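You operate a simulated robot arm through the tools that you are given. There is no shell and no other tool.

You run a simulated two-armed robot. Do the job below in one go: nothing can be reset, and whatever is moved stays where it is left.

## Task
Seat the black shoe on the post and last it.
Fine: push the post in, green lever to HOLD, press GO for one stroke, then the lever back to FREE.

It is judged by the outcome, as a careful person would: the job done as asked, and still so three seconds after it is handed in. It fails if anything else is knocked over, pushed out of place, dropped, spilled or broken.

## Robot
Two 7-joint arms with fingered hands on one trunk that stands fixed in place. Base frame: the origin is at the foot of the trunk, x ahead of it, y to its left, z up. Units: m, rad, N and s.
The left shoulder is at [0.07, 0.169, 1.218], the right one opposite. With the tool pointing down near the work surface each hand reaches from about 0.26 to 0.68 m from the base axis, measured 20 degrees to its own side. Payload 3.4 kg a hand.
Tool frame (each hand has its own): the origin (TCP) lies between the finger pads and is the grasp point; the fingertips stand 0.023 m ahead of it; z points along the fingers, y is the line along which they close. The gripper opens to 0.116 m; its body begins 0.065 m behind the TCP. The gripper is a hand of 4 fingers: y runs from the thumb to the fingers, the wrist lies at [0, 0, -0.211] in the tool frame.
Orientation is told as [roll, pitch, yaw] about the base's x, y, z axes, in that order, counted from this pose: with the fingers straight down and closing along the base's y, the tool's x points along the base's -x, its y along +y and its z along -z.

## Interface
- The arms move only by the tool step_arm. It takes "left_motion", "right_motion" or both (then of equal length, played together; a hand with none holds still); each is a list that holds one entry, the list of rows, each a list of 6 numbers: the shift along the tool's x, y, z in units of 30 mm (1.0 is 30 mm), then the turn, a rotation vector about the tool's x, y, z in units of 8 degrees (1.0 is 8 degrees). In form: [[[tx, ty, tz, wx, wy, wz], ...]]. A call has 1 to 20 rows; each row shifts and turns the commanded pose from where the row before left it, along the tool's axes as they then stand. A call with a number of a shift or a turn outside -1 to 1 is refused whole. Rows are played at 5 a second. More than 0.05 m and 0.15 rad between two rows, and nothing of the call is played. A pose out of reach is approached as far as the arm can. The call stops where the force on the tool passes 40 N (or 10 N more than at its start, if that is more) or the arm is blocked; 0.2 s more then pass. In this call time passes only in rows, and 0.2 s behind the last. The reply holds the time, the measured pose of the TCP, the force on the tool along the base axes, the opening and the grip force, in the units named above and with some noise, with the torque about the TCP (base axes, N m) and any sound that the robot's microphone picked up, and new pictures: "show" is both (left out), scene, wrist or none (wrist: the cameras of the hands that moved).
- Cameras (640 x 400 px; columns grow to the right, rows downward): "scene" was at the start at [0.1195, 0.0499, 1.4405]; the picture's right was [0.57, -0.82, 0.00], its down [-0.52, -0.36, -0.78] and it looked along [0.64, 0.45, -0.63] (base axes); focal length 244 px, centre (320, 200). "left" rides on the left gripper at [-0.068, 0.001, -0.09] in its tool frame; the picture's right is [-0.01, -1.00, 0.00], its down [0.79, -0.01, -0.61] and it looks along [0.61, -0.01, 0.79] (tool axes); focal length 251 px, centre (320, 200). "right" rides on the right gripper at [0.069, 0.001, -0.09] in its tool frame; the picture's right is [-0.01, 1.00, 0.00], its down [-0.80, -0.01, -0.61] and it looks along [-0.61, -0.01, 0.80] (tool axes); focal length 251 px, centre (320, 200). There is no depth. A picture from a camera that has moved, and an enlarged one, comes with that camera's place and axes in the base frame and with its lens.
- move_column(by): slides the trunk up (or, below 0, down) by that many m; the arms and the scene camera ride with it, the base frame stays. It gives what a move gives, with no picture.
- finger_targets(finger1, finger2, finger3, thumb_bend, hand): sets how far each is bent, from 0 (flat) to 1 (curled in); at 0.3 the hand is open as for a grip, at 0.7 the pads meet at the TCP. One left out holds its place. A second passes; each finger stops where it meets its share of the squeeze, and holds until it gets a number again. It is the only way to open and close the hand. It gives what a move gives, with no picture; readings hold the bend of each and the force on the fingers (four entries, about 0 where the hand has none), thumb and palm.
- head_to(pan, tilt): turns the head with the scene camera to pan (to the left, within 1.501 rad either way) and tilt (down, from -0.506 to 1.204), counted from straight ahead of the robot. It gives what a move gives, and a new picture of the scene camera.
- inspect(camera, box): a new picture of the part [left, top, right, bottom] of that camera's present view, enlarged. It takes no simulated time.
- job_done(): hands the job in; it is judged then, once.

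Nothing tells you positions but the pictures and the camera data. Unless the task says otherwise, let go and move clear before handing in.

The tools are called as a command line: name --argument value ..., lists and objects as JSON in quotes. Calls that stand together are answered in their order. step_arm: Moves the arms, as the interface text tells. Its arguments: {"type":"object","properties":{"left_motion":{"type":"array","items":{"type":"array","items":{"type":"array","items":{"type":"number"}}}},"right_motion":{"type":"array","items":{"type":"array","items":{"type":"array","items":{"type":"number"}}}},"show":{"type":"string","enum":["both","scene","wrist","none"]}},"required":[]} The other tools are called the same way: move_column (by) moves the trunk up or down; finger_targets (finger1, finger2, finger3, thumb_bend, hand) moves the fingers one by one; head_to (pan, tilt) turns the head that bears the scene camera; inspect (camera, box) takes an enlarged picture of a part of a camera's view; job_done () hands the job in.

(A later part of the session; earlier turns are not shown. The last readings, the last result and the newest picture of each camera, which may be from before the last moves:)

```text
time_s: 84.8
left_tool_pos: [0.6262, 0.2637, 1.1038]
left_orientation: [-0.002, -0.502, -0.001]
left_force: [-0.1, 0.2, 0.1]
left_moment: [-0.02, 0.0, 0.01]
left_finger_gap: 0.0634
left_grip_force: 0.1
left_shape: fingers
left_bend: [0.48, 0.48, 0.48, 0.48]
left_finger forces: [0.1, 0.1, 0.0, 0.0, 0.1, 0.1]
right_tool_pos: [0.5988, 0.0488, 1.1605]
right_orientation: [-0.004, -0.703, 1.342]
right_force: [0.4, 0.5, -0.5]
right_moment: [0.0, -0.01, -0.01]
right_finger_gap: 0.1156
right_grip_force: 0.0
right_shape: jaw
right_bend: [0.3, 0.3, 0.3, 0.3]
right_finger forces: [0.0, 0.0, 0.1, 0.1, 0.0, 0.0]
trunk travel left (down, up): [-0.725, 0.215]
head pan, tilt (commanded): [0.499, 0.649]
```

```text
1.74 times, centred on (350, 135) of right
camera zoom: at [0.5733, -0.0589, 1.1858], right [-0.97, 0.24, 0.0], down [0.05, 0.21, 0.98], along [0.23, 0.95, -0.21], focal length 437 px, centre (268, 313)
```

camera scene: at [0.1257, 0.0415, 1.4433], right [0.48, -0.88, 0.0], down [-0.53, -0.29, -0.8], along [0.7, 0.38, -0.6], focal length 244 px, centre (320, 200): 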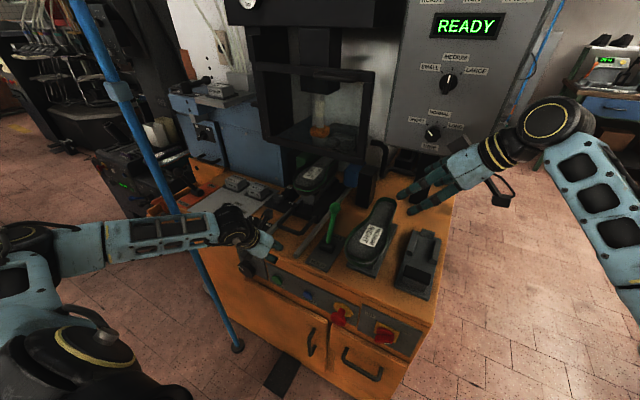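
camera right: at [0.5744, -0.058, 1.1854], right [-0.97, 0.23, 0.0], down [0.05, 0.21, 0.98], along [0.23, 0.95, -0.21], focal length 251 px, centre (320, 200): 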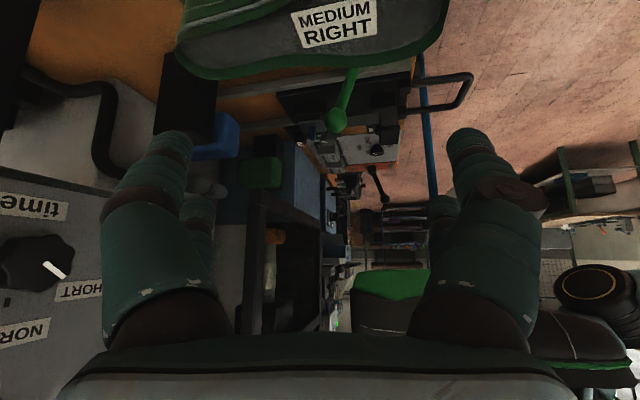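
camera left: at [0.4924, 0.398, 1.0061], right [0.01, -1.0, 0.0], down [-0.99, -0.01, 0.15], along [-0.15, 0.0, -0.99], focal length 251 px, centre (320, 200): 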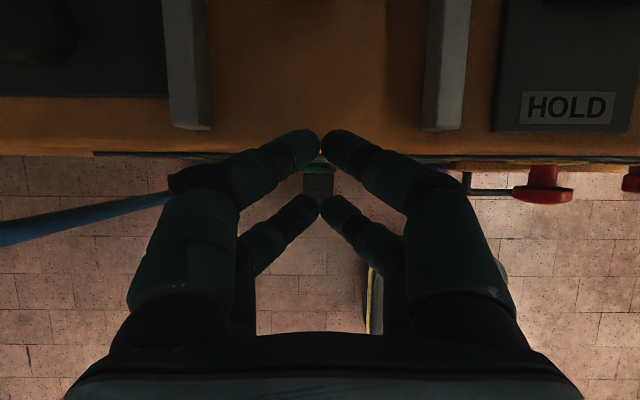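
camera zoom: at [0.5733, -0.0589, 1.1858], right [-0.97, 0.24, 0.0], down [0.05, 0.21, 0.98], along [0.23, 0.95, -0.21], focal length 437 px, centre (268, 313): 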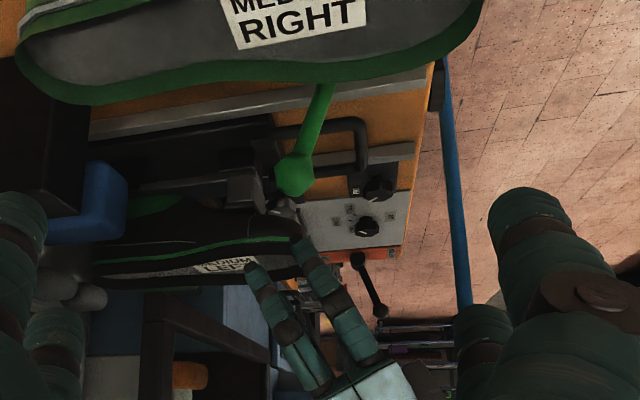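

finger_targets --hand "left" --finger1 0.52 --finger2 0.52 --finger3 0.52 --thumb_bend 0.52

step_arm --left_motion '[[[0.457, -0.01, 0.81, 0, 0, 0], [0.457, -0.01, 0.81, 0, 0, 0], [0.457, -0.01, 0.81, 0, 0, 0], [0.457, -0.01, 0.81, 0, 0, 0]]]' --show "wrist"

inspect --camera "right" --box '[240, 40, 440, 190]'

```text
time_s: 85.8
left_tool_pos: [0.6246, 0.2638, 1.1034]
left_orientation: [-0.001, -0.5, 0.002]
left_force: [0.4, 0.2, 0.0]
left_moment: [0.0, -0.03, -0.01]
left_finger_gap: 0.0531
left_grip_force: 0.0
left_shape: fingers
left_bend: [0.52, 0.52, 0.52, 0.52]
left_finger forces: [0.0, 0.0, 0.0, 0.1, 0.1, 0.0]
right_tool_pos: [0.6001, 0.0492, 1.1611]
right_orientation: [-0.006, -0.702, 1.344]
right_force: [-0.4, -0.2, -0.7]
right_moment: [-0.06, -0.01, 0.02]
right_finger_gap: 0.1159
right_grip_force: 0.0
right_shape: jaw
right_bend: [0.3, 0.3, 0.3, 0.3]
right_finger forces: [0.0, 0.0, 0.0, 0.0, 0.0, 0.0]
trunk travel left (down, up): [-0.725, 0.215]
head pan, tilt (commanded): [0.499, 0.649]
```

```text
time_s: 86.8
left_tool_pos: [0.6276, 0.263, 0.9926]
left_orientation: [0.0, -0.503, 0.0]
left_force: [-0.4, 0.1, 0.7]
left_moment: [0.01, 0.01, 0.03]
left_finger_gap: 0.0527
left_grip_force: 0.1
left_shape: fingers
left_bend: [0.52, 0.52, 0.52, 0.52]
left_finger forces: [0.0, 0.0, 0.1, 0.0, 0.0, 0.0]
right_tool_pos: [0.5999, 0.0491, 1.1618]
right_orientation: [-0.004, -0.703, 1.342]
right_force: [0.5, 0.5, 0.3]
right_moment: [-0.01, 0.0, -0.01]
right_finger_gap: 0.1159
right_grip_force: 0.0
right_shape: jaw
right_bend: [0.3, 0.3, 0.3, 0.3]
right_finger forces: [0.0, 0.1, 0.1, 0.1, 0.0, 0.1]
trunk travel left (down, up): [-0.725, 0.215]
head pan, tilt (commanded): [0.499, 0.649]
camera left: at [0.6429, 0.2637, 1.1039], right [0.01, -1.0, 0.0], down [-0.99, -0.01, 0.15], along [-0.15, -0.01, -0.99], focal length 251 px, centre (320, 200)
```

left: 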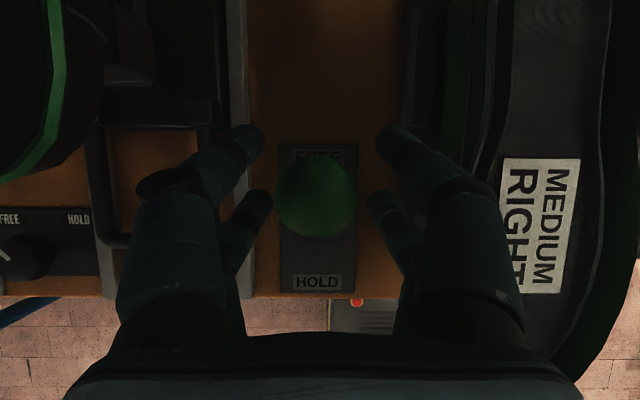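

```text
2.67 times, centred on (340, 115) of right
camera zoom: at [0.5736, -0.0585, 1.1857], right [-0.97, 0.24, 0.0], down [0.05, 0.21, 0.98], along [0.23, 0.95, -0.21], focal length 670 px, centre (267, 427)
```

zoom: 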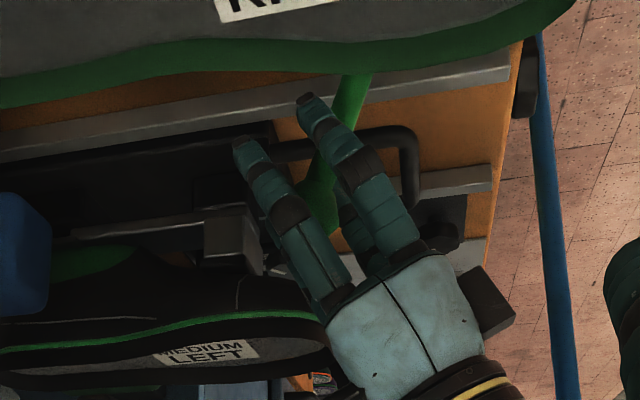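

finger_targets --hand "left" --finger1 0.62 --finger2 0.62 --finger3 0.62 --thumb_bend 0.62

inspect --camera "left" --box '[160, 60, 480, 300]'

```text
time_s: 87.8
left_tool_pos: [0.6257, 0.2631, 0.9921]
left_orientation: [0.001, -0.501, 0.0]
left_force: [-0.9, -0.3, 0.3]
left_moment: [0.01, -0.02, -0.02]
left_finger_gap: 0.0238
left_grip_force: 0.0
left_shape: fingers
left_bend: [0.62, 0.62, 0.62, 0.62]
left_finger forces: [0.0, 0.0, 0.1, 0.0, 0.1, 0.1]
right_tool_pos: [0.5998, 0.0473, 1.1623]
right_orientation: [-0.006, -0.703, 1.344]
right_force: [0.4, -1.5, -0.2]
right_moment: [-0.01, 0.01, -0.01]
right_finger_gap: 0.1162
right_grip_force: 0.1
right_shape: jaw
right_bend: [0.3, 0.3, 0.3, 0.3]
right_finger forces: [0.0, 0.1, 0.0, 0.0, 0.0, 0.0]
trunk travel left (down, up): [-0.725, 0.215]
head pan, tilt (commanded): [0.499, 0.649]
```

```text
1.67 times, centred on (320, 180) of left
camera zoom: at [0.6426, 0.2634, 1.1045], right [0.01, -1.0, 0.0], down [-0.99, -0.01, 0.15], along [-0.15, -0.01, -0.99], focal length 419 px, centre (320, 233)
```

zoom: 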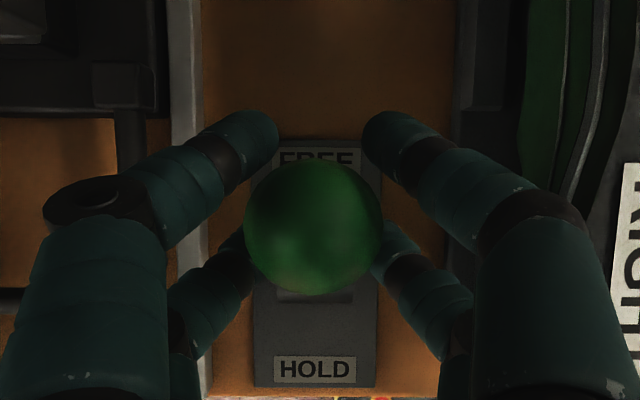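

finger_targets --hand "left" --finger1 0.66 --finger2 0.66 --finger3 0.66 --thumb_bend 0.66

step_arm --left_motion '[[[0.438, 0, -0.241, 0, 0, 0], [0.438, 0, -0.241, 0, 0, 0]]]' --show "wrist"

inspect --camera "right" --box '[240, 40, 440, 190]'

```text
time_s: 88.8
left_tool_pos: [0.6276, 0.2635, 0.9926]
left_orientation: [-0.001, -0.503, 0.001]
left_force: [0.6, 1.4, -0.7]
left_moment: [0.02, 0.02, -0.02]
left_finger_gap: 0.0125
left_grip_force: 0.5
left_shape: fingers
left_bend: [0.66, 0.64, 0.65, 0.66]
left_finger forces: [0.1, 1.4, 0.2, 0.0, 0.0, 0.0]
right_tool_pos: [0.6, 0.0487, 1.162]
right_orientation: [-0.007, -0.703, 1.343]
right_force: [-0.1, -0.6, 0.5]
right_moment: [-0.01, -0.02, 0.01]
right_finger_gap: 0.1158
right_grip_force: 0.1
right_shape: jaw
right_bend: [0.3, 0.3, 0.3, 0.3]
right_finger forces: [0.0, 0.1, 0.0, 0.0, 0.0, 0.0]
trunk travel left (down, up): [-0.725, 0.215]
head pan, tilt (commanded): [0.499, 0.649]
```

```text
time_s: 89.5
left_tool_pos: [0.5974, 0.2639, 0.9932]
left_orientation: [0.0, -0.499, 0.0]
left_force: [4.4, 0.6, -1.8]
left_moment: [0.0, 0.04, -0.03]
left_finger_gap: 0.02
left_grip_force: 2.6
left_shape: fingers
left_bend: [0.62, 0.66, 0.66, 0.64]
left_finger forces: [3.6, 0.0, 0.0, 0.1, 2.2, 0.0]
right_tool_pos: [0.6001, 0.0495, 1.161]
right_orientation: [-0.003, -0.703, 1.342]
right_force: [-0.1, -0.1, 0.6]
right_moment: [-0.01, 0.03, 0.02]
right_finger_gap: 0.1158
right_grip_force: 0.0
right_shape: jaw
right_bend: [0.3, 0.3, 0.3, 0.3]
right_finger forces: [0.1, 0.0, 0.1, 0.0, 0.1, 0.0]
trunk travel left (down, up): [-0.725, 0.215]
head pan, tilt (commanded): [0.499, 0.649]
camera left: at [0.6133, 0.2634, 1.1052], right [0.01, -1.0, 0.0], down [-0.99, -0.01, 0.15], along [-0.15, -0.01, -0.99], focal length 251 px, centre (320, 200)
```

left: 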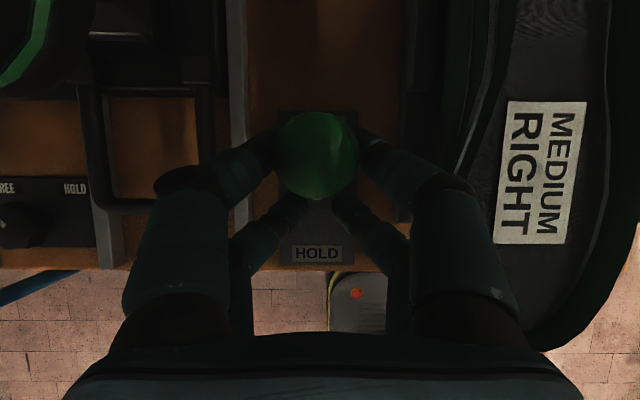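

```text
2.67 times, centred on (340, 115) of right
camera zoom: at [0.574, -0.0583, 1.1855], right [-0.97, 0.24, 0.0], down [0.05, 0.21, 0.98], along [0.23, 0.95, -0.21], focal length 670 px, centre (267, 427)
```

zoom: 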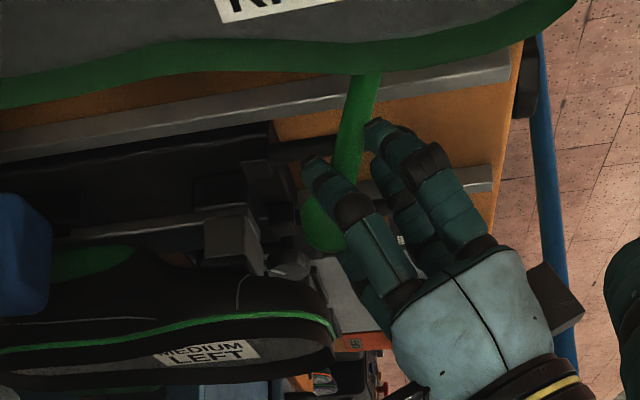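

The ball slipped forward in a loose grip. I'll re-centre on it, squeeze more firmly and then pull.

step_arm --left_motion '[[[-0.3, 0, 0.165, 0, 0, 0], [-0.25, 0, 0.137, 0, 0, 0]]]' --show "none"

finger_targets --hand "left" --finger1 0.8 --finger2 0.8 --finger3 0.8 --thumb_bend 0.8

inspect --camera "left" --box '[160, 60, 480, 300]'

inspect --camera "right" --box '[240, 40, 440, 190]'

```text
time_s: 90.0
left_tool_pos: [0.6159, 0.2641, 0.9932]
left_orientation: [0.0, -0.5, 0.0]
left_force: [0.4, 0.8, -3.1]
left_moment: [-0.01, 0.04, 0.04]
left_finger_gap: 0.0197
left_grip_force: 2.7
left_shape: fingers
left_bend: [0.62, 0.66, 0.66, 0.64]
left_finger forces: [2.6, 0.1, 0.0, 0.1, 1.9, 0.1]
right_tool_pos: [0.5998, 0.048, 1.1622]
right_orientation: [-0.005, -0.704, 1.343]
right_force: [-0.2, -0.5, 0.4]
right_moment: [-0.03, -0.01, -0.06]
right_finger_gap: 0.1159
right_grip_force: 0.1
right_shape: jaw
right_bend: [0.3, 0.3, 0.3, 0.3]
right_finger forces: [0.0, 0.0, 0.0, 0.0, 0.1, 0.1]
trunk travel left (down, up): [-0.725, 0.215]
head pan, tilt (commanded): [0.499, 0.649]
```

```text
time_s: 91.0
left_tool_pos: [0.615, 0.2628, 0.9928]
left_orientation: [0.002, -0.501, 0.0]
left_force: [-3.0, -4.3, -8.9]
left_moment: [0.1, 0.35, -0.09]
left_finger_gap: 0.016
left_grip_force: 20.3
left_shape: fingers
left_bend: [0.64, 0.72, 0.74, 0.69]
left_finger forces: [7.9, 9.2, 7.1, 0.0, 16.8, 0.0]
right_tool_pos: [0.6007, 0.0483, 1.1622]
right_orientation: [-0.005, -0.703, 1.341]
right_force: [-0.7, -0.8, -0.6]
right_moment: [0.0, -0.02, -0.02]
right_finger_gap: 0.1162
right_grip_force: 0.1
right_shape: jaw
right_bend: [0.3, 0.3, 0.3, 0.3]
right_finger forces: [0.0, 0.0, 0.1, 0.1, 0.0, 0.0]
trunk travel left (down, up): [-0.725, 0.215]
head pan, tilt (commanded): [0.499, 0.649]
```

```text
1.67 times, centred on (320, 180) of left
camera zoom: at [0.6326, 0.2627, 1.1052], right [0.01, -1.0, 0.0], down [-0.99, -0.01, 0.15], along [-0.15, 0.0, -0.99], focal length 419 px, centre (320, 233)
```

zoom: 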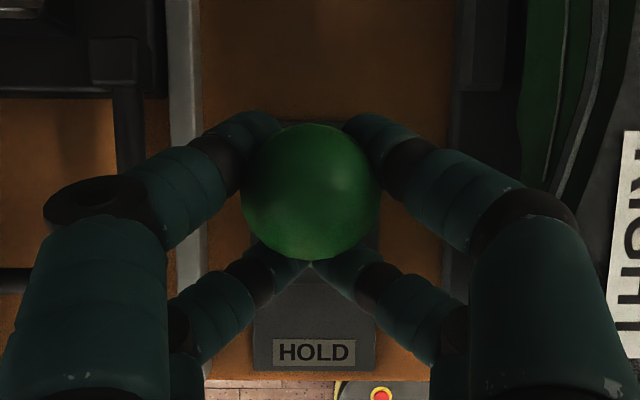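

```text
2.67 times, centred on (340, 115) of right
camera zoom: at [0.5738, -0.0593, 1.1855], right [-0.97, 0.24, 0.0], down [0.05, 0.21, 0.98], along [0.23, 0.95, -0.21], focal length 670 px, centre (267, 427)
```

zoom: 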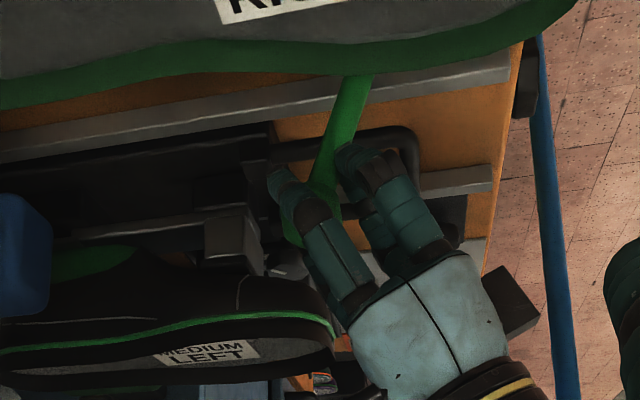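

step_arm --left_motion '[[[0.438, 0, -0.241, 0, 0, 0], [0.438, 0, -0.241, 0, -0.3, 0]]]' --show "none"

inspect --camera "right" --box '[240, 40, 440, 190]'

```text
time_s: 91.7
left_tool_pos: [0.5837, 0.2611, 0.9967]
left_orientation: [-0.003, -0.546, -0.001]
left_force: [0.9, -4.4, 6.4]
left_moment: [0.05, -0.08, -0.03]
left_finger_gap: 0.011
left_grip_force: 10.2
left_shape: fingers
left_bend: [0.66, 0.73, 0.76, 0.73]
left_finger forces: [8.4, 0.0, 0.0, 0.1, 12.2, 0.1]
right_tool_pos: [0.5982, 0.0481, 1.1632]
right_orientation: [-0.009, -0.706, 1.341]
right_force: [-0.8, 0.0, -0.2]
right_moment: [0.02, -0.03, -0.01]
right_finger_gap: 0.1158
right_grip_force: 0.0
right_shape: jaw
right_bend: [0.3, 0.3, 0.3, 0.3]
right_finger forces: [0.0, 0.0, 0.1, 0.0, 0.1, 0.0]
trunk travel left (down, up): [-0.725, 0.215]
head pan, tilt (commanded): [0.499, 0.649]
```

```text
2.67 times, centred on (340, 115) of right
camera zoom: at [0.5714, -0.06, 1.187], right [-0.97, 0.24, 0.0], down [0.05, 0.21, 0.98], along [0.23, 0.95, -0.21], focal length 670 px, centre (267, 427)
```

zoom: 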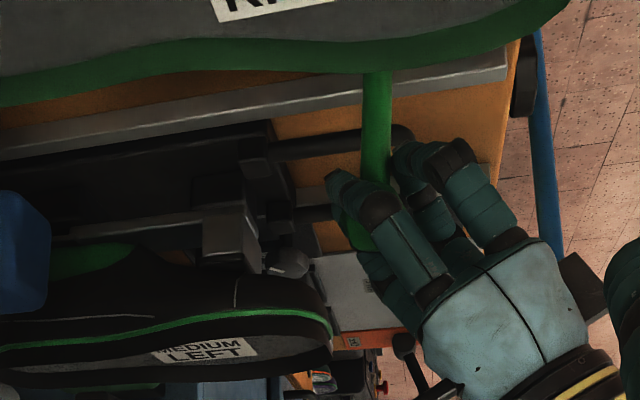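

step_arm --left_motion '[[[0.43, 0, -0.26, 0, -0.3, 0], [0.42, 0, -0.28, 0, -0.3, 0]]]' --show "none"

inspect --camera "right" --box '[240, 40, 440, 190]'

```text
time_s: 92.2
left_tool_pos: [0.5549, 0.262, 0.992]
left_orientation: [0.001, -0.622, 0.001]
left_force: [-1.4, -5.8, -5.3]
left_moment: [0.05, 0.15, -0.01]
left_finger_gap: 0.0
left_grip_force: 4.8
left_shape: fingers
left_bend: [0.69, 0.73, 0.76, 0.76]
left_finger forces: [2.3, 0.1, 0.0, 0.0, 8.3, 0.0]
right_tool_pos: [0.5997, 0.0484, 1.1621]
right_orientation: [-0.006, -0.705, 1.343]
right_force: [0.0, -0.3, -0.8]
right_moment: [0.02, 0.0, 0.01]
right_finger_gap: 0.1162
right_grip_force: 0.0
right_shape: jaw
right_bend: [0.3, 0.3, 0.3, 0.3]
right_finger forces: [0.0, 0.0, 0.0, 0.0, 0.0, 0.1]
trunk travel left (down, up): [-0.725, 0.215]
head pan, tilt (commanded): [0.499, 0.649]
```

```text
2.67 times, centred on (340, 115) of right
camera zoom: at [0.573, -0.0592, 1.1858], right [-0.97, 0.24, 0.0], down [0.05, 0.21, 0.98], along [0.23, 0.95, -0.21], focal length 670 px, centre (267, 427)
```

zoom: 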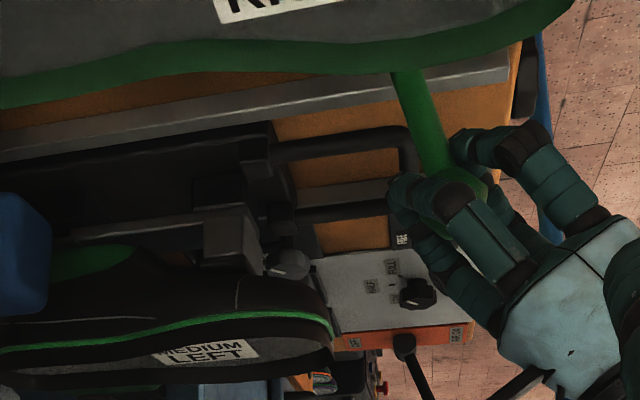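

step_arm --left_motion '[[[0.3, 0, -0.24, 0, 0, 0]]]' --show "none"

inspect --camera "right" --box '[240, 40, 440, 190]'

inspect --camera "scene" --box '[240, 140, 400, 290]'

```text
time_s: 92.7
left_tool_pos: [0.5447, 0.263, 0.994]
left_orientation: [0.0, -0.625, 0.002]
left_force: [1.0, -4.4, -6.9]
left_moment: [0.04, 0.11, -0.01]
left_finger_gap: 0.0001
left_grip_force: 4.0
left_shape: fingers
left_bend: [0.69, 0.73, 0.76, 0.76]
left_finger forces: [0.1, 0.0, 0.1, 0.0, 7.8, 0.0]
right_tool_pos: [0.6003, 0.0483, 1.1606]
right_orientation: [-0.004, -0.703, 1.342]
right_force: [0.4, -0.5, -0.7]
right_moment: [-0.02, -0.02, 0.02]
right_finger_gap: 0.1161
right_grip_force: 0.0
right_shape: jaw
right_bend: [0.3, 0.3, 0.3, 0.3]
right_finger forces: [0.0, 0.0, 0.1, 0.0, 0.0, 0.0]
trunk travel left (down, up): [-0.725, 0.215]
head pan, tilt (commanded): [0.499, 0.649]
```

```text
2.67 times, centred on (340, 115) of right
camera zoom: at [0.5738, -0.0591, 1.1855], right [-0.97, 0.24, 0.0], down [0.05, 0.21, 0.98], along [0.23, 0.95, -0.21], focal length 670 px, centre (267, 427)
```

zoom: 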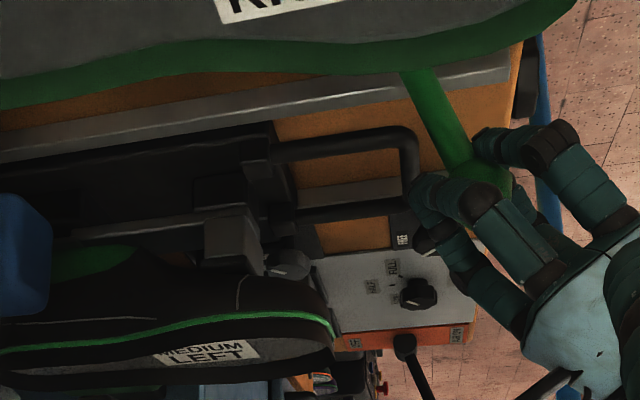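

```text
2.67 times, centred on (320, 215) of scene
camera zoom: at [0.1264, 0.0417, 1.4431], right [0.48, -0.88, 0.0], down [-0.53, -0.29, -0.8], along [0.7, 0.38, -0.6], focal length 650 px, centre (320, 160)
```

zoom: 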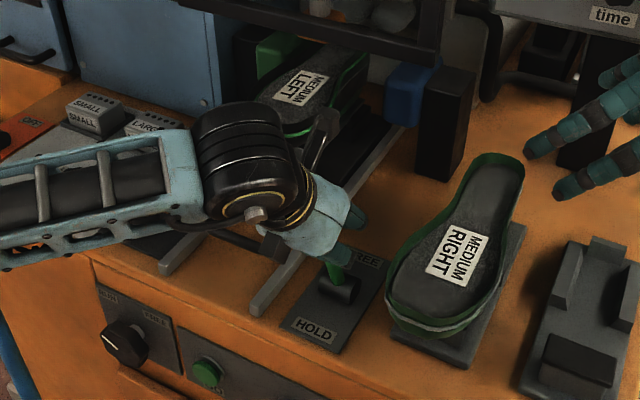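

step_arm --left_motion '[[[0.41, 0, -0.1, 0, 0, 0]]]' --show "none"

inspect --camera "right" --box '[240, 40, 440, 190]'

```text
time_s: 93.0
left_tool_pos: [0.5396, 0.2616, 0.9918]
left_orientation: [0.001, -0.632, 0.0]
left_force: [27.0, -1.5, 12.5]
left_moment: [-0.01, 0.07, 0.04]
left_finger_gap: 0.0001
left_grip_force: 13.5
left_shape: fingers
left_bend: [0.68, 0.73, 0.76, 0.75]
left_finger forces: [5.5, 0.0, 0.1, 0.0, 22.3, 0.0]
right_tool_pos: [0.6058, 0.0469, 1.159]
right_orientation: [0.002, -0.704, 1.339]
right_force: [0.1, -1.5, 0.1]
right_moment: [0.02, -0.02, 0.0]
right_finger_gap: 0.1158
right_grip_force: 0.1
right_shape: jaw
right_bend: [0.3, 0.3, 0.3, 0.3]
right_finger forces: [0.1, 0.0, 0.0, 0.0, 0.0, 0.1]
trunk travel left (down, up): [-0.725, 0.215]
head pan, tilt (commanded): [0.499, 0.649]
```

```text
2.67 times, centred on (340, 115) of right
camera zoom: at [0.579, -0.0603, 1.1835], right [-0.97, 0.24, 0.01], down [0.06, 0.21, 0.98], along [0.23, 0.95, -0.21], focal length 670 px, centre (267, 427)
```

zoom: 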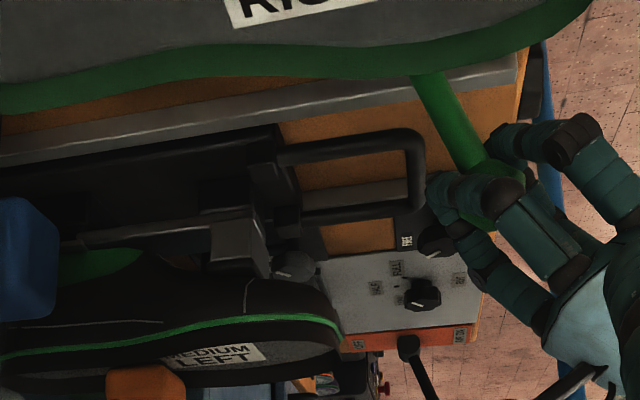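

step_arm --left_motion '[[[-0.3, 0, 0.08, 0, 0, 0]]]' --show "scene"

inspect --camera "scene" --box '[220, 20, 420, 240]'

inspect --camera "right" --box '[180, 40, 480, 280]'

```text
time_s: 93.5
left_tool_pos: [0.5405, 0.2617, 0.9922]
left_orientation: [0.001, -0.623, 0.0]
left_force: [10.5, -3.2, 3.3]
left_moment: [0.0, 0.04, 0.01]
left_finger_gap: 0.0001
left_grip_force: 7.3
left_shape: fingers
left_bend: [0.69, 0.73, 0.76, 0.75]
left_finger forces: [1.5, 0.0, 0.0, 0.1, 13.9, 0.1]
right_tool_pos: [0.6008, 0.0472, 1.1616]
right_orientation: [-0.002, -0.706, 1.343]
right_force: [-0.2, -0.5, 0.1]
right_moment: [0.02, -0.03, -0.03]
right_finger_gap: 0.1157
right_grip_force: 0.1
right_shape: jaw
right_bend: [0.3, 0.3, 0.3, 0.3]
right_finger forces: [0.0, 0.1, 0.0, 0.1, 0.1, 0.0]
trunk travel left (down, up): [-0.725, 0.215]
head pan, tilt (commanded): [0.499, 0.649]
camera scene: at [0.1275, 0.041, 1.443], right [0.48, -0.88, 0.0], down [-0.53, -0.29, -0.8], along [0.7, 0.38, -0.61], focal length 244 px, centre (320, 200)
```

scene: 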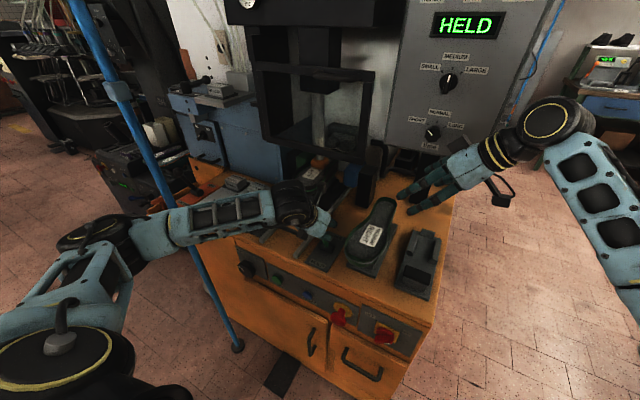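

```text
1.82 times, centred on (320, 130) of scene
camera zoom: at [0.1275, 0.041, 1.443], right [0.48, -0.88, 0.0], down [-0.53, -0.29, -0.8], along [0.7, 0.38, -0.61], focal length 443 px, centre (320, 327)
```

zoom: 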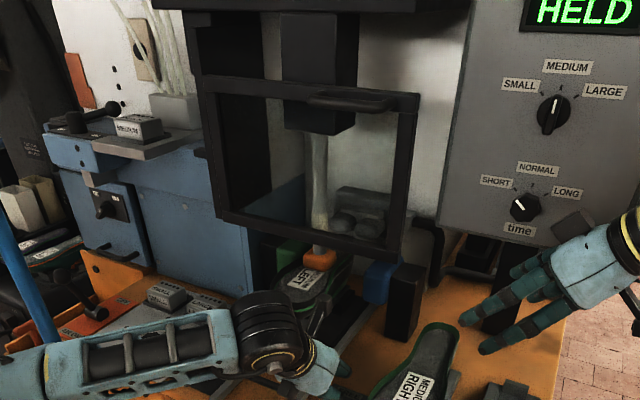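

```text
1.67 times, centred on (330, 160) of right
camera zoom: at [0.5747, -0.0595, 1.1848], right [-0.97, 0.24, 0.0], down [0.05, 0.21, 0.98], along [0.23, 0.95, -0.21], focal length 419 px, centre (303, 267)
```

zoom: 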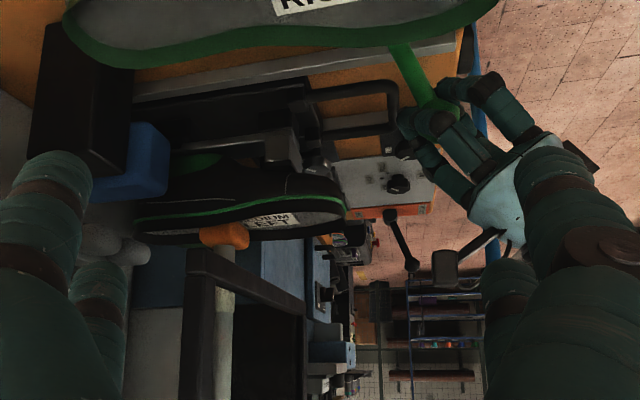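

The display now reads HELD and the holding ram has come down on the shoe. I'll release the lever and withdraw the hand upward without disturbing it.

step_arm --left_motion '[[[-0.2, 0, 0.1, 0, 0, 0]]]' --show "none"

finger_targets --hand "left" --finger1 0.45 --finger2 0.45 --finger3 0.45 --thumb_bend 0.45

inspect --camera "left" --box '[100, 0, 540, 300]'

inspect --camera "right" --box '[300, 40, 460, 160]'

```text
time_s: 93.8
left_tool_pos: [0.5451, 0.262, 0.9922]
left_orientation: [0.0, -0.622, -0.002]
left_force: [-2.9, -4.5, -2.9]
left_moment: [0.02, 0.11, 0.02]
left_finger_gap: 0.0002
left_grip_force: 0.3
left_shape: fingers
left_bend: [0.69, 0.73, 0.76, 0.76]
left_finger forces: [0.0, 0.1, 0.0, 0.0, 0.5, 0.1]
right_tool_pos: [0.5975, 0.0488, 1.1619]
right_orientation: [-0.005, -0.706, 1.345]
right_force: [1.3, 0.2, -0.9]
right_moment: [0.04, 0.07, 0.01]
right_finger_gap: 0.116
right_grip_force: 0.0
right_shape: jaw
right_bend: [0.3, 0.3, 0.3, 0.3]
right_finger forces: [0.1, 0.1, 0.1, 0.0, 0.1, 0.0]
trunk travel left (down, up): [-0.725, 0.215]
head pan, tilt (commanded): [0.499, 0.649]
```

```text
time_s: 94.8
left_tool_pos: [0.5464, 0.2631, 0.9947]
left_orientation: [-0.001, -0.625, 0.001]
left_force: [0.5, -0.2, 0.3]
left_moment: [-0.03, -0.02, -0.02]
left_finger_gap: 0.0723
left_grip_force: 0.0
left_shape: fingers
left_bend: [0.45, 0.45, 0.45, 0.45]
left_finger forces: [0.0, 0.0, 0.1, 0.0, 0.0, 0.0]
right_tool_pos: [0.6005, 0.0494, 1.1626]
right_orientation: [-0.005, -0.703, 1.343]
right_force: [0.1, -0.1, -0.1]
right_moment: [-0.04, 0.01, -0.02]
right_finger_gap: 0.1161
right_grip_force: 0.0
right_shape: jaw
right_bend: [0.3, 0.3, 0.3, 0.3]
right_finger forces: [0.0, 0.0, 0.0, 0.0, 0.1, 0.0]
trunk travel left (down, up): [-0.725, 0.215]
head pan, tilt (commanded): [0.499, 0.649]
```

```text
1.33 times, centred on (320, 150) of left
camera zoom: at [0.5486, 0.2632, 1.108], right [0.01, -1.0, 0.0], down [-1.0, -0.01, 0.03], along [-0.03, -0.01, -1.0], focal length 335 px, centre (320, 267)
```

zoom: 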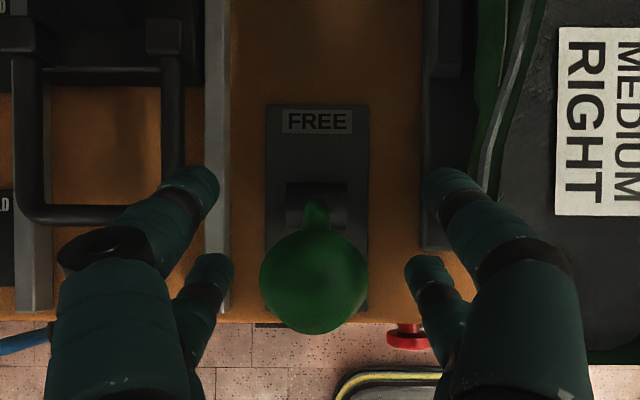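

```text
3.33 times, centred on (380, 100) of right
camera zoom: at [0.5733, -0.0588, 1.1859], right [-0.97, 0.24, 0.0], down [0.05, 0.21, 0.98], along [0.23, 0.95, -0.21], focal length 838 px, centre (120, 533)
```

zoom: 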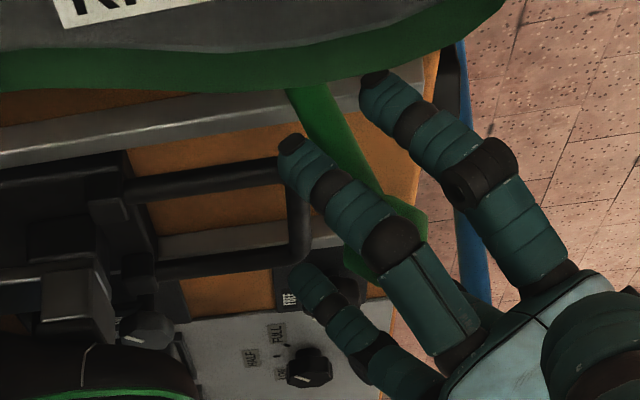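

The lever sits at HOLD. I'll lift away and move in front of the cabinet toward the GO button at about (0.486, 0.40, 0.733).

step_arm --left_motion '[[[-0.488, 0, -0.676, 0, 0, 0], [-0.488, 0, -0.676, 0, 0, 0], [-0.488, 0, -0.676, 0, 0, 0], [-0.488, 0, -0.676, 0, 0, 0], [0.7, 0.6, -0.5, 0, 0, 0], [0.7, 0.6, -0.5, 0, 0, 0], [0.7, 0.6, -0.5, 0, 0, 0], [0.7, 0.6, -0.5, 0, 0, 0], [0.7, 0.6, -0.5, 0, 0, 0], [0.7, 0.6, -0.5, 0, 0, 0], [0.7, 0.6, -0.5, 0, 0, 0]]]' --show "both"

finger_targets --hand "left" --finger1 0.7 --finger2 0.7 --finger3 0.7 --thumb_bend 0.7

```text
time_s: 97.2
left_tool_pos: [0.3644, 0.3896, 1.0929]
left_orientation: [0.0, -0.628, 0.001]
left_force: [-0.4, 0.6, 0.5]
left_moment: [-0.01, -0.02, -0.02]
left_finger_gap: 0.0729
left_grip_force: 0.0
left_shape: fingers
left_bend: [0.45, 0.45, 0.45, 0.45]
left_finger forces: [0.0, 0.0, 0.1, 0.0, 0.0, 0.1]
right_tool_pos: [0.5977, 0.0478, 1.1624]
right_orientation: [-0.007, -0.705, 1.344]
right_force: [0.0, -0.7, -0.2]
right_moment: [0.02, -0.03, 0.03]
right_finger_gap: 0.116
right_grip_force: 0.0
right_shape: jaw
right_bend: [0.3, 0.3, 0.3, 0.3]
right_finger forces: [0.0, 0.0, 0.1, 0.1, 0.0, 0.1]
trunk travel left (down, up): [-0.725, 0.215]
head pan, tilt (commanded): [0.499, 0.649]
camera scene: at [0.1237, 0.0418, 1.4434], right [0.48, -0.88, 0.0], down [-0.53, -0.29, -0.8], along [0.7, 0.38, -0.6], focal length 244 px, centre (320, 200)
camera left: at [0.3664, 0.39, 1.2065], right [0.01, -1.0, 0.01], down [-1.0, -0.01, 0.02], along [-0.02, -0.01, -1.0], focal length 251 px, centre (320, 200)
```

scene: 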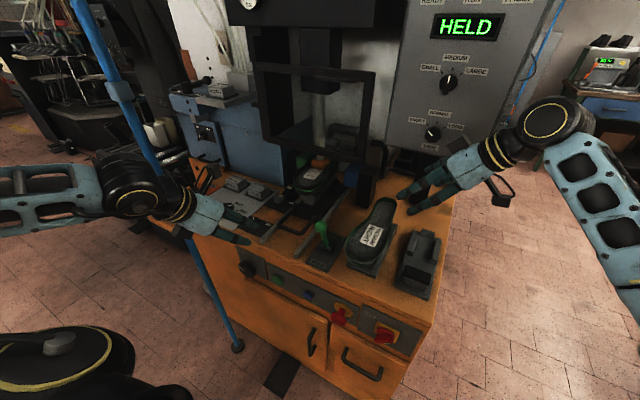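
left: 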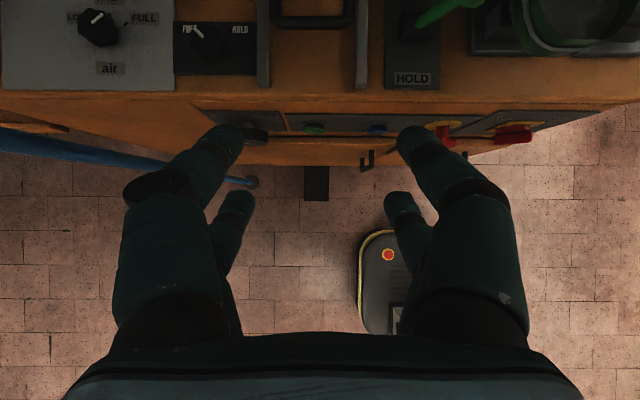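

```text
time_s: 98.2
left_tool_pos: [0.3651, 0.3896, 1.0921]
left_orientation: [0.0, -0.627, 0.0]
left_force: [-1.1, -0.1, 0.3]
left_moment: [0.03, 0.04, 0.01]
left_finger_gap: 0.0015
left_grip_force: 0.1
left_shape: fingers
left_bend: [0.7, 0.7, 0.7, 0.7]
left_finger forces: [0.0, 0.1, 0.0, 0.0, 0.0, 0.1]
right_tool_pos: [0.6006, 0.0497, 1.1618]
right_orientation: [-0.004, -0.705, 1.343]
right_force: [-0.1, -0.8, -0.3]
right_moment: [-0.01, 0.0, -0.01]
right_finger_gap: 0.1159
right_grip_force: 0.1
right_shape: jaw
right_bend: [0.3, 0.3, 0.3, 0.3]
right_finger forces: [0.0, 0.1, 0.0, 0.0, 0.0, 0.1]
trunk travel left (down, up): [-0.725, 0.215]
head pan, tilt (commanded): [0.499, 0.649]
```

inspect --camera "scene" --box '[225, 245, 345, 320]'

inspect --camera "left" --box '[240, 90, 400, 190]'

inspect --camera "scene" --box '[260, 120, 380, 280]'

```text
5.33 times, centred on (285, 282) of scene
camera zoom: at [0.1255, 0.0421, 1.4433], right [0.48, -0.88, 0.0], down [-0.53, -0.29, -0.8], along [0.7, 0.38, -0.6], focal length 1301 px, centre (507, -240)
```

zoom: 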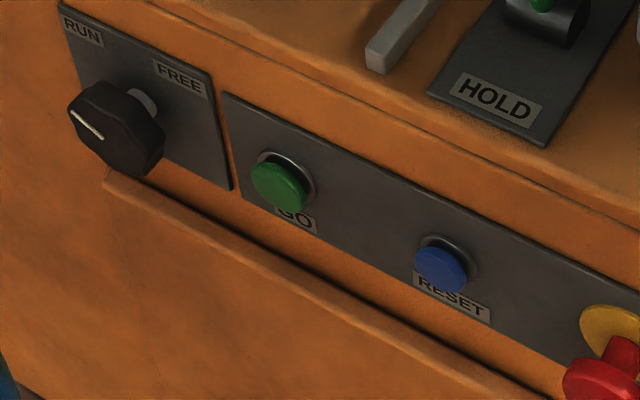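

```text
4.00 times, centred on (320, 140) of left
camera zoom: at [0.3682, 0.3903, 1.2058], right [0.01, -1.0, 0.01], down [-1.0, -0.01, 0.03], along [-0.03, -0.01, -1.0], focal length 1006 px, centre (320, 440)
```

zoom: 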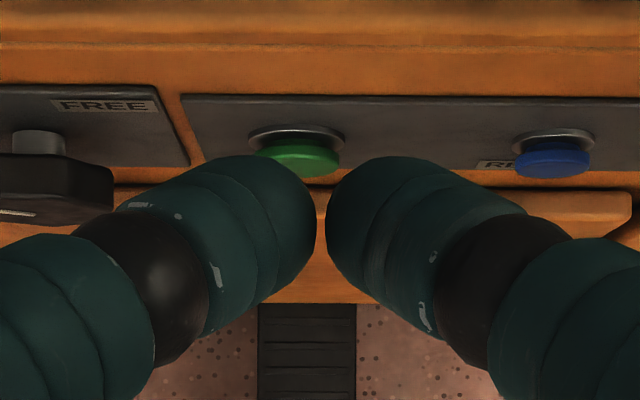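

```text
2.50 times, centred on (320, 200) of scene
camera zoom: at [0.1255, 0.0421, 1.4433], right [0.48, -0.88, 0.0], down [-0.53, -0.29, -0.8], along [0.7, 0.38, -0.6], focal length 610 px, centre (320, 200)
```

zoom: 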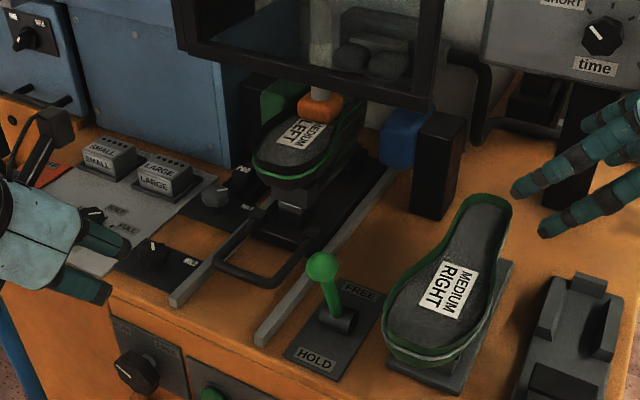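

step_arm --left_motion '[[[0.664, 0.03, 0.86, 0, 0, 0], [0.664, 0.03, 0.86, 0, 0, 0], [0.664, 0.03, 0.86, 0, 0, 0], [0.664, 0.03, 0.86, 0, 0, 0], [0.664, 0.03, 0.86, 0, 0, 0], [0, 0, 0, 0, -0.98, 0], [0, 0, 0, 0, -0.98, 0], [0, 0, 0, 0, -0.98, 0], [0, 0, 0, 0, -0.98, 0], [0, 0, 0, 0, -0.98, 0]]]' --show "both"

```text
time_s: 100.5
left_tool_pos: [0.3671, 0.4211, 0.9457]
left_orientation: [-0.01, -1.309, 0.003]
left_force: [0.3, 0.1, -1.1]
left_moment: [0.01, -0.01, 0.0]
left_finger_gap: 0.0015
left_grip_force: 0.1
left_shape: fingers
left_bend: [0.7, 0.7, 0.7, 0.7]
left_finger forces: [0.1, 0.0, 0.0, 0.0, 0.0, 0.0]
left hand out of reach, approached as far as the arm can: row 1, 9, 10
right_tool_pos: [0.5989, 0.0489, 1.1621]
right_orientation: [-0.004, -0.703, 1.345]
right_force: [0.1, 0.3, 0.5]
right_moment: [0.01, 0.01, 0.02]
right_finger_gap: 0.1158
right_grip_force: 0.2
right_shape: jaw
right_bend: [0.3, 0.3, 0.3, 0.3]
right_finger forces: [0.0, 0.0, 0.0, 0.0, 0.0, 0.0]
trunk travel left (down, up): [-0.725, 0.215]
head pan, tilt (commanded): [0.499, 0.649]
camera scene: at [0.1257, 0.0432, 1.4432], right [0.48, -0.88, 0.0], down [-0.53, -0.29, -0.8], along [0.7, 0.38, -0.61], focal length 244 px, centre (320, 200)
camera left: at [0.2975, 0.4214, 1.0372], right [-0.01, -1.0, 0.01], down [-0.79, 0.0, -0.61], along [0.61, -0.01, -0.79], focal length 251 px, centre (320, 200)
```

scene: 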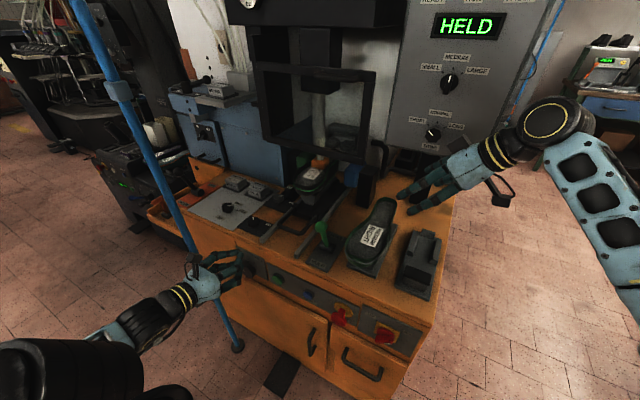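
left: 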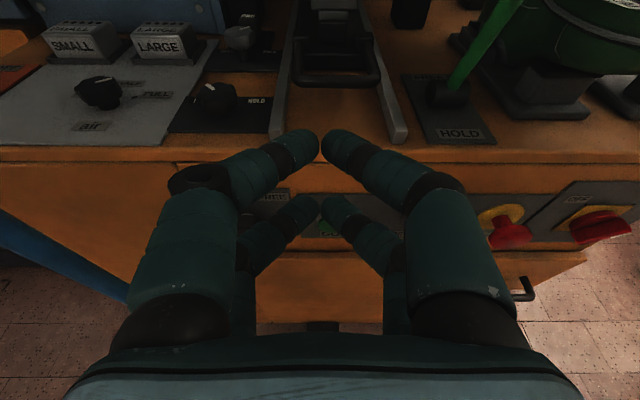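

step_arm --left_motion '[[[0.88, -0.129, 0.4, 0, 0, 0], [0.88, -0.129, 0.4, 0, 0, 0], [0.88, -0.129, 0.4, 0, 0, 0], [0.88, -0.129, 0.4, 0, 0, 0], [0.88, -0.129, 0.4, 0, 0, 0], [0.88, -0.129, 0.4, 0, 0, 0], [0.88, -0.129, 0.4, 0, 0, 0]]]' --show "both"

inspect --camera "left" --box '[200, 40, 440, 220]'

inspect --camera "scene" --box '[205, 225, 345, 335]'

```text
time_s: 102.0
left_tool_pos: [0.3362, 0.4513, 0.917]
left_orientation: [-0.002, -1.308, -0.002]
left_force: [-0.9, 0.2, 0.0]
left_moment: [0.02, -0.01, 0.03]
left_finger_gap: 0.0013
left_grip_force: 0.0
left_shape: fingers
left_bend: [0.7, 0.7, 0.7, 0.7]
left_finger forces: [0.0, 0.0, 0.1, 0.0, 0.1, 0.0]
left hand out of reach, approached as far as the arm can: row 1, 2, 3, 4, 5, 6, 7
right_tool_pos: [0.5987, 0.0474, 1.1612]
right_orientation: [-0.006, -0.702, 1.344]
right_force: [-0.7, 0.1, -0.7]
right_moment: [0.0, 0.03, -0.01]
right_finger_gap: 0.1159
right_grip_force: 0.1
right_shape: jaw
right_bend: [0.3, 0.3, 0.3, 0.3]
right_finger forces: [0.0, 0.0, 0.1, 0.0, 0.0, 0.1]
trunk travel left (down, up): [-0.725, 0.215]
head pan, tilt (commanded): [0.499, 0.649]
camera scene: at [0.1255, 0.0423, 1.4433], right [0.48, -0.88, 0.0], down [-0.53, -0.29, -0.8], along [0.7, 0.38, -0.6], focal length 244 px, centre (320, 200)
camera left: at [0.2668, 0.4518, 1.0075], right [0.0, -1.0, 0.01], down [-0.79, -0.01, -0.61], along [0.61, -0.01, -0.79], focal length 251 px, centre (320, 200)
```

scene: 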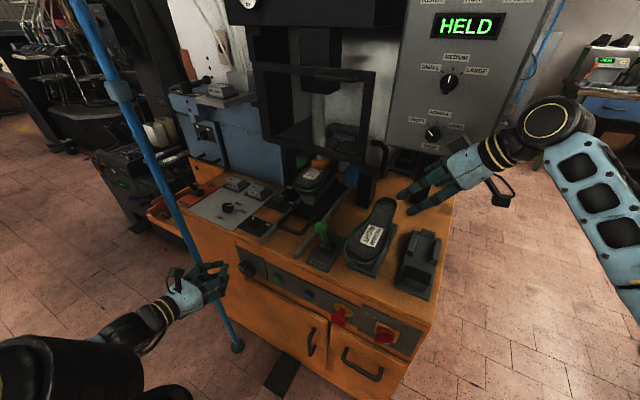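
left: 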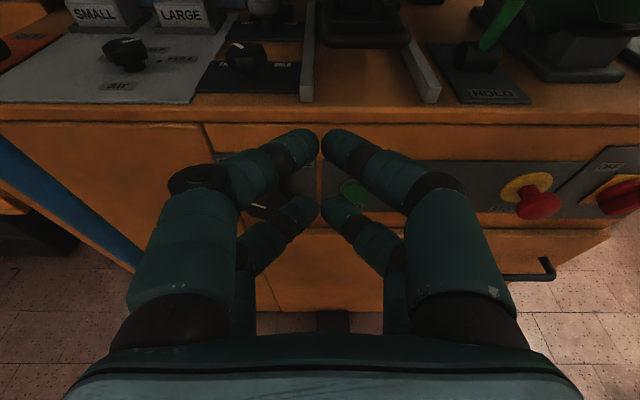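

```text
2.22 times, centred on (320, 130) of left
camera zoom: at [0.2668, 0.4518, 1.0075], right [0.0, -1.0, 0.01], down [-0.79, -0.01, -0.61], along [0.61, -0.01, -0.79], focal length 559 px, centre (320, 356)
```

zoom: 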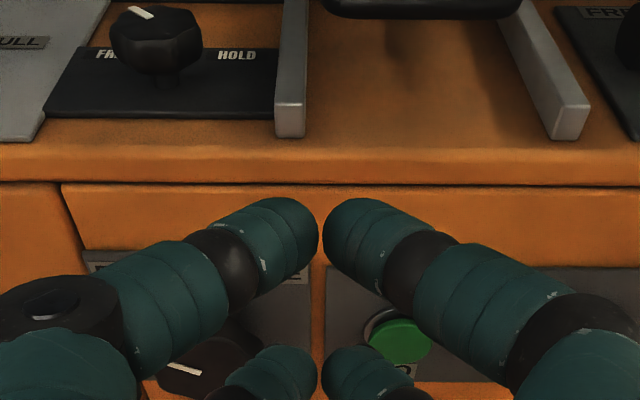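

```text
3.64 times, centred on (275, 280) of scene
camera zoom: at [0.1255, 0.0423, 1.4433], right [0.48, -0.88, 0.0], down [-0.53, -0.29, -0.8], along [0.7, 0.38, -0.6], focal length 887 px, centre (484, -91)
```

zoom: 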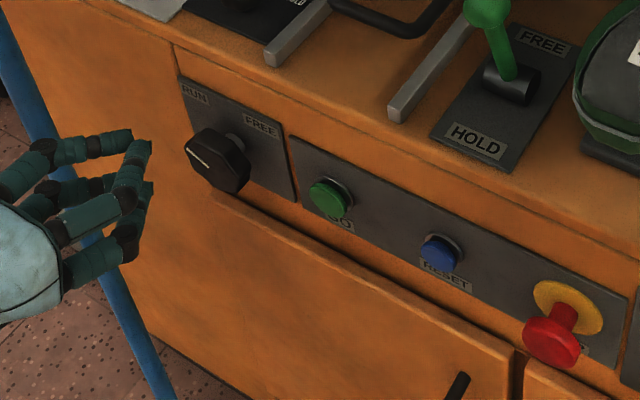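

The left arm is awkwardly folded here, so lowering the trunk is the better way to reach GO. I'll first clear the right arm from above the table.

step_arm --right_motion '[[[0.641, 0.298, -0.674, 0, 0, 0], [0.641, 0.298, -0.674, 0, 0, 0], [0.641, 0.298, -0.674, 0, 0, 0], [0.641, 0.298, -0.674, 0, 0, 0], [0.641, 0.298, -0.674, 0, 0, 0], [0.641, 0.298, -0.674, 0, 0, 0], [0.641, 0.298, -0.674, 0, 0, 0], [0.641, 0.298, -0.674, 0, 0, 0], [0.641, 0.298, -0.674, 0, 0, 0], [0.641, 0.298, -0.674, 0, 0, 0], [0.641, 0.298, -0.674, 0, 0, 0]]]' --show "scene"

```text
time_s: 104.5
left_tool_pos: [0.336, 0.451, 0.9187]
left_orientation: [0.001, -1.311, -0.003]
left_force: [-0.2, 0.1, -0.4]
left_moment: [-0.01, 0.02, -0.02]
left_finger_gap: 0.0014
left_grip_force: 0.2
left_shape: fingers
left_bend: [0.7, 0.7, 0.7, 0.7]
left_finger forces: [0.0, 0.1, 0.0, 0.0, 0.0, 0.0]
right_tool_pos: [0.4316, -0.2275, 1.1936]
right_orientation: [-0.004, -0.704, 1.346]
right_force: [-0.6, 0.1, -0.4]
right_moment: [-0.04, -0.02, 0.04]
right_finger_gap: 0.1158
right_grip_force: 0.1
right_shape: jaw
right_bend: [0.3, 0.3, 0.3, 0.3]
right_finger forces: [0.1, 0.0, 0.0, 0.1, 0.0, 0.0]
trunk travel left (down, up): [-0.725, 0.215]
head pan, tilt (commanded): [0.499, 0.649]
camera scene: at [0.1245, 0.041, 1.4434], right [0.48, -0.88, 0.0], down [-0.53, -0.29, -0.8], along [0.7, 0.38, -0.6], focal length 244 px, centre (320, 200)
```

scene: 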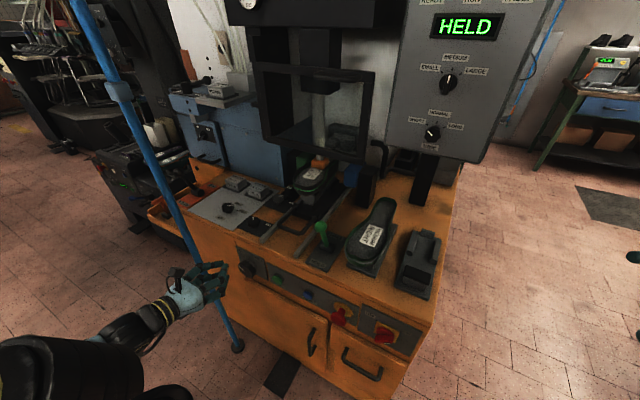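

move_column --by -0.18

inspect --camera "scene" --box '[0, 0, 640, 400]'

inspect --camera "left" --box '[160, 0, 480, 220]'

```text
time_s: 106.5
left_tool_pos: [0.3379, 0.4505, 0.7379]
left_orientation: [0.001, -1.309, -0.002]
left_force: [-0.8, 0.7, -0.6]
left_moment: [0.0, -0.02, -0.02]
left_finger_gap: 0.0015
left_grip_force: 0.0
left_shape: fingers
left_bend: [0.7, 0.7, 0.7, 0.7]
left_finger forces: [0.0, 0.0, 0.0, 0.0, 0.1, 0.1]
right_tool_pos: [0.4338, -0.2272, 1.0126]
right_orientation: [-0.005, -0.705, 1.344]
right_force: [0.2, 0.6, -0.1]
right_moment: [-0.02, -0.01, 0.01]
right_finger_gap: 0.1159
right_grip_force: 0.1
right_shape: jaw
right_bend: [0.3, 0.3, 0.3, 0.3]
right_finger forces: [0.1, 0.0, 0.0, 0.1, 0.1, 0.0]
trunk travel left (down, up): [-0.545, 0.395]
head pan, tilt (commanded): [0.499, 0.649]
```

```text
1.00 times, centred on (320, 200) of scene (not enlarged: the box is as wide or as high as the picture)
camera zoom: at [0.1254, 0.042, 1.2633], right [0.48, -0.88, 0.0], down [-0.53, -0.29, -0.8], along [0.7, 0.38, -0.6], focal length 244 px, centre (320, 200)
```

zoom: 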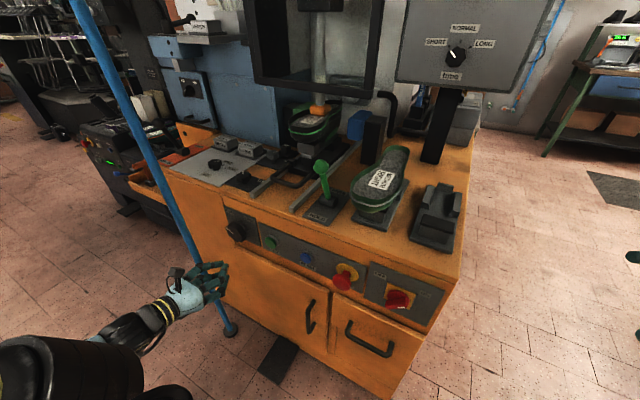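

```text
1.82 times, centred on (320, 110) of left
camera zoom: at [0.2668, 0.4515, 0.8277], right [0.0, -1.0, 0.01], down [-0.79, -0.01, -0.61], along [0.61, -0.01, -0.79], focal length 457 px, centre (320, 364)
```

zoom: 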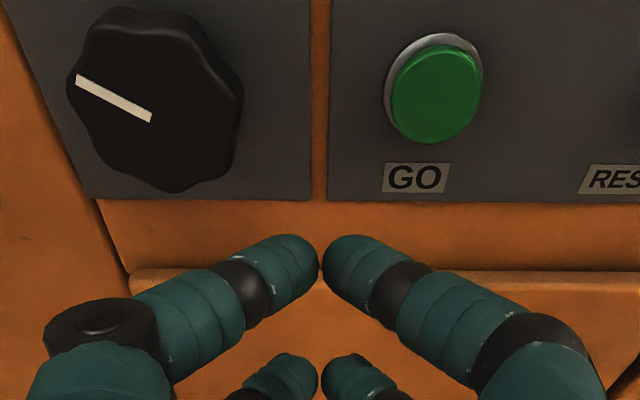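

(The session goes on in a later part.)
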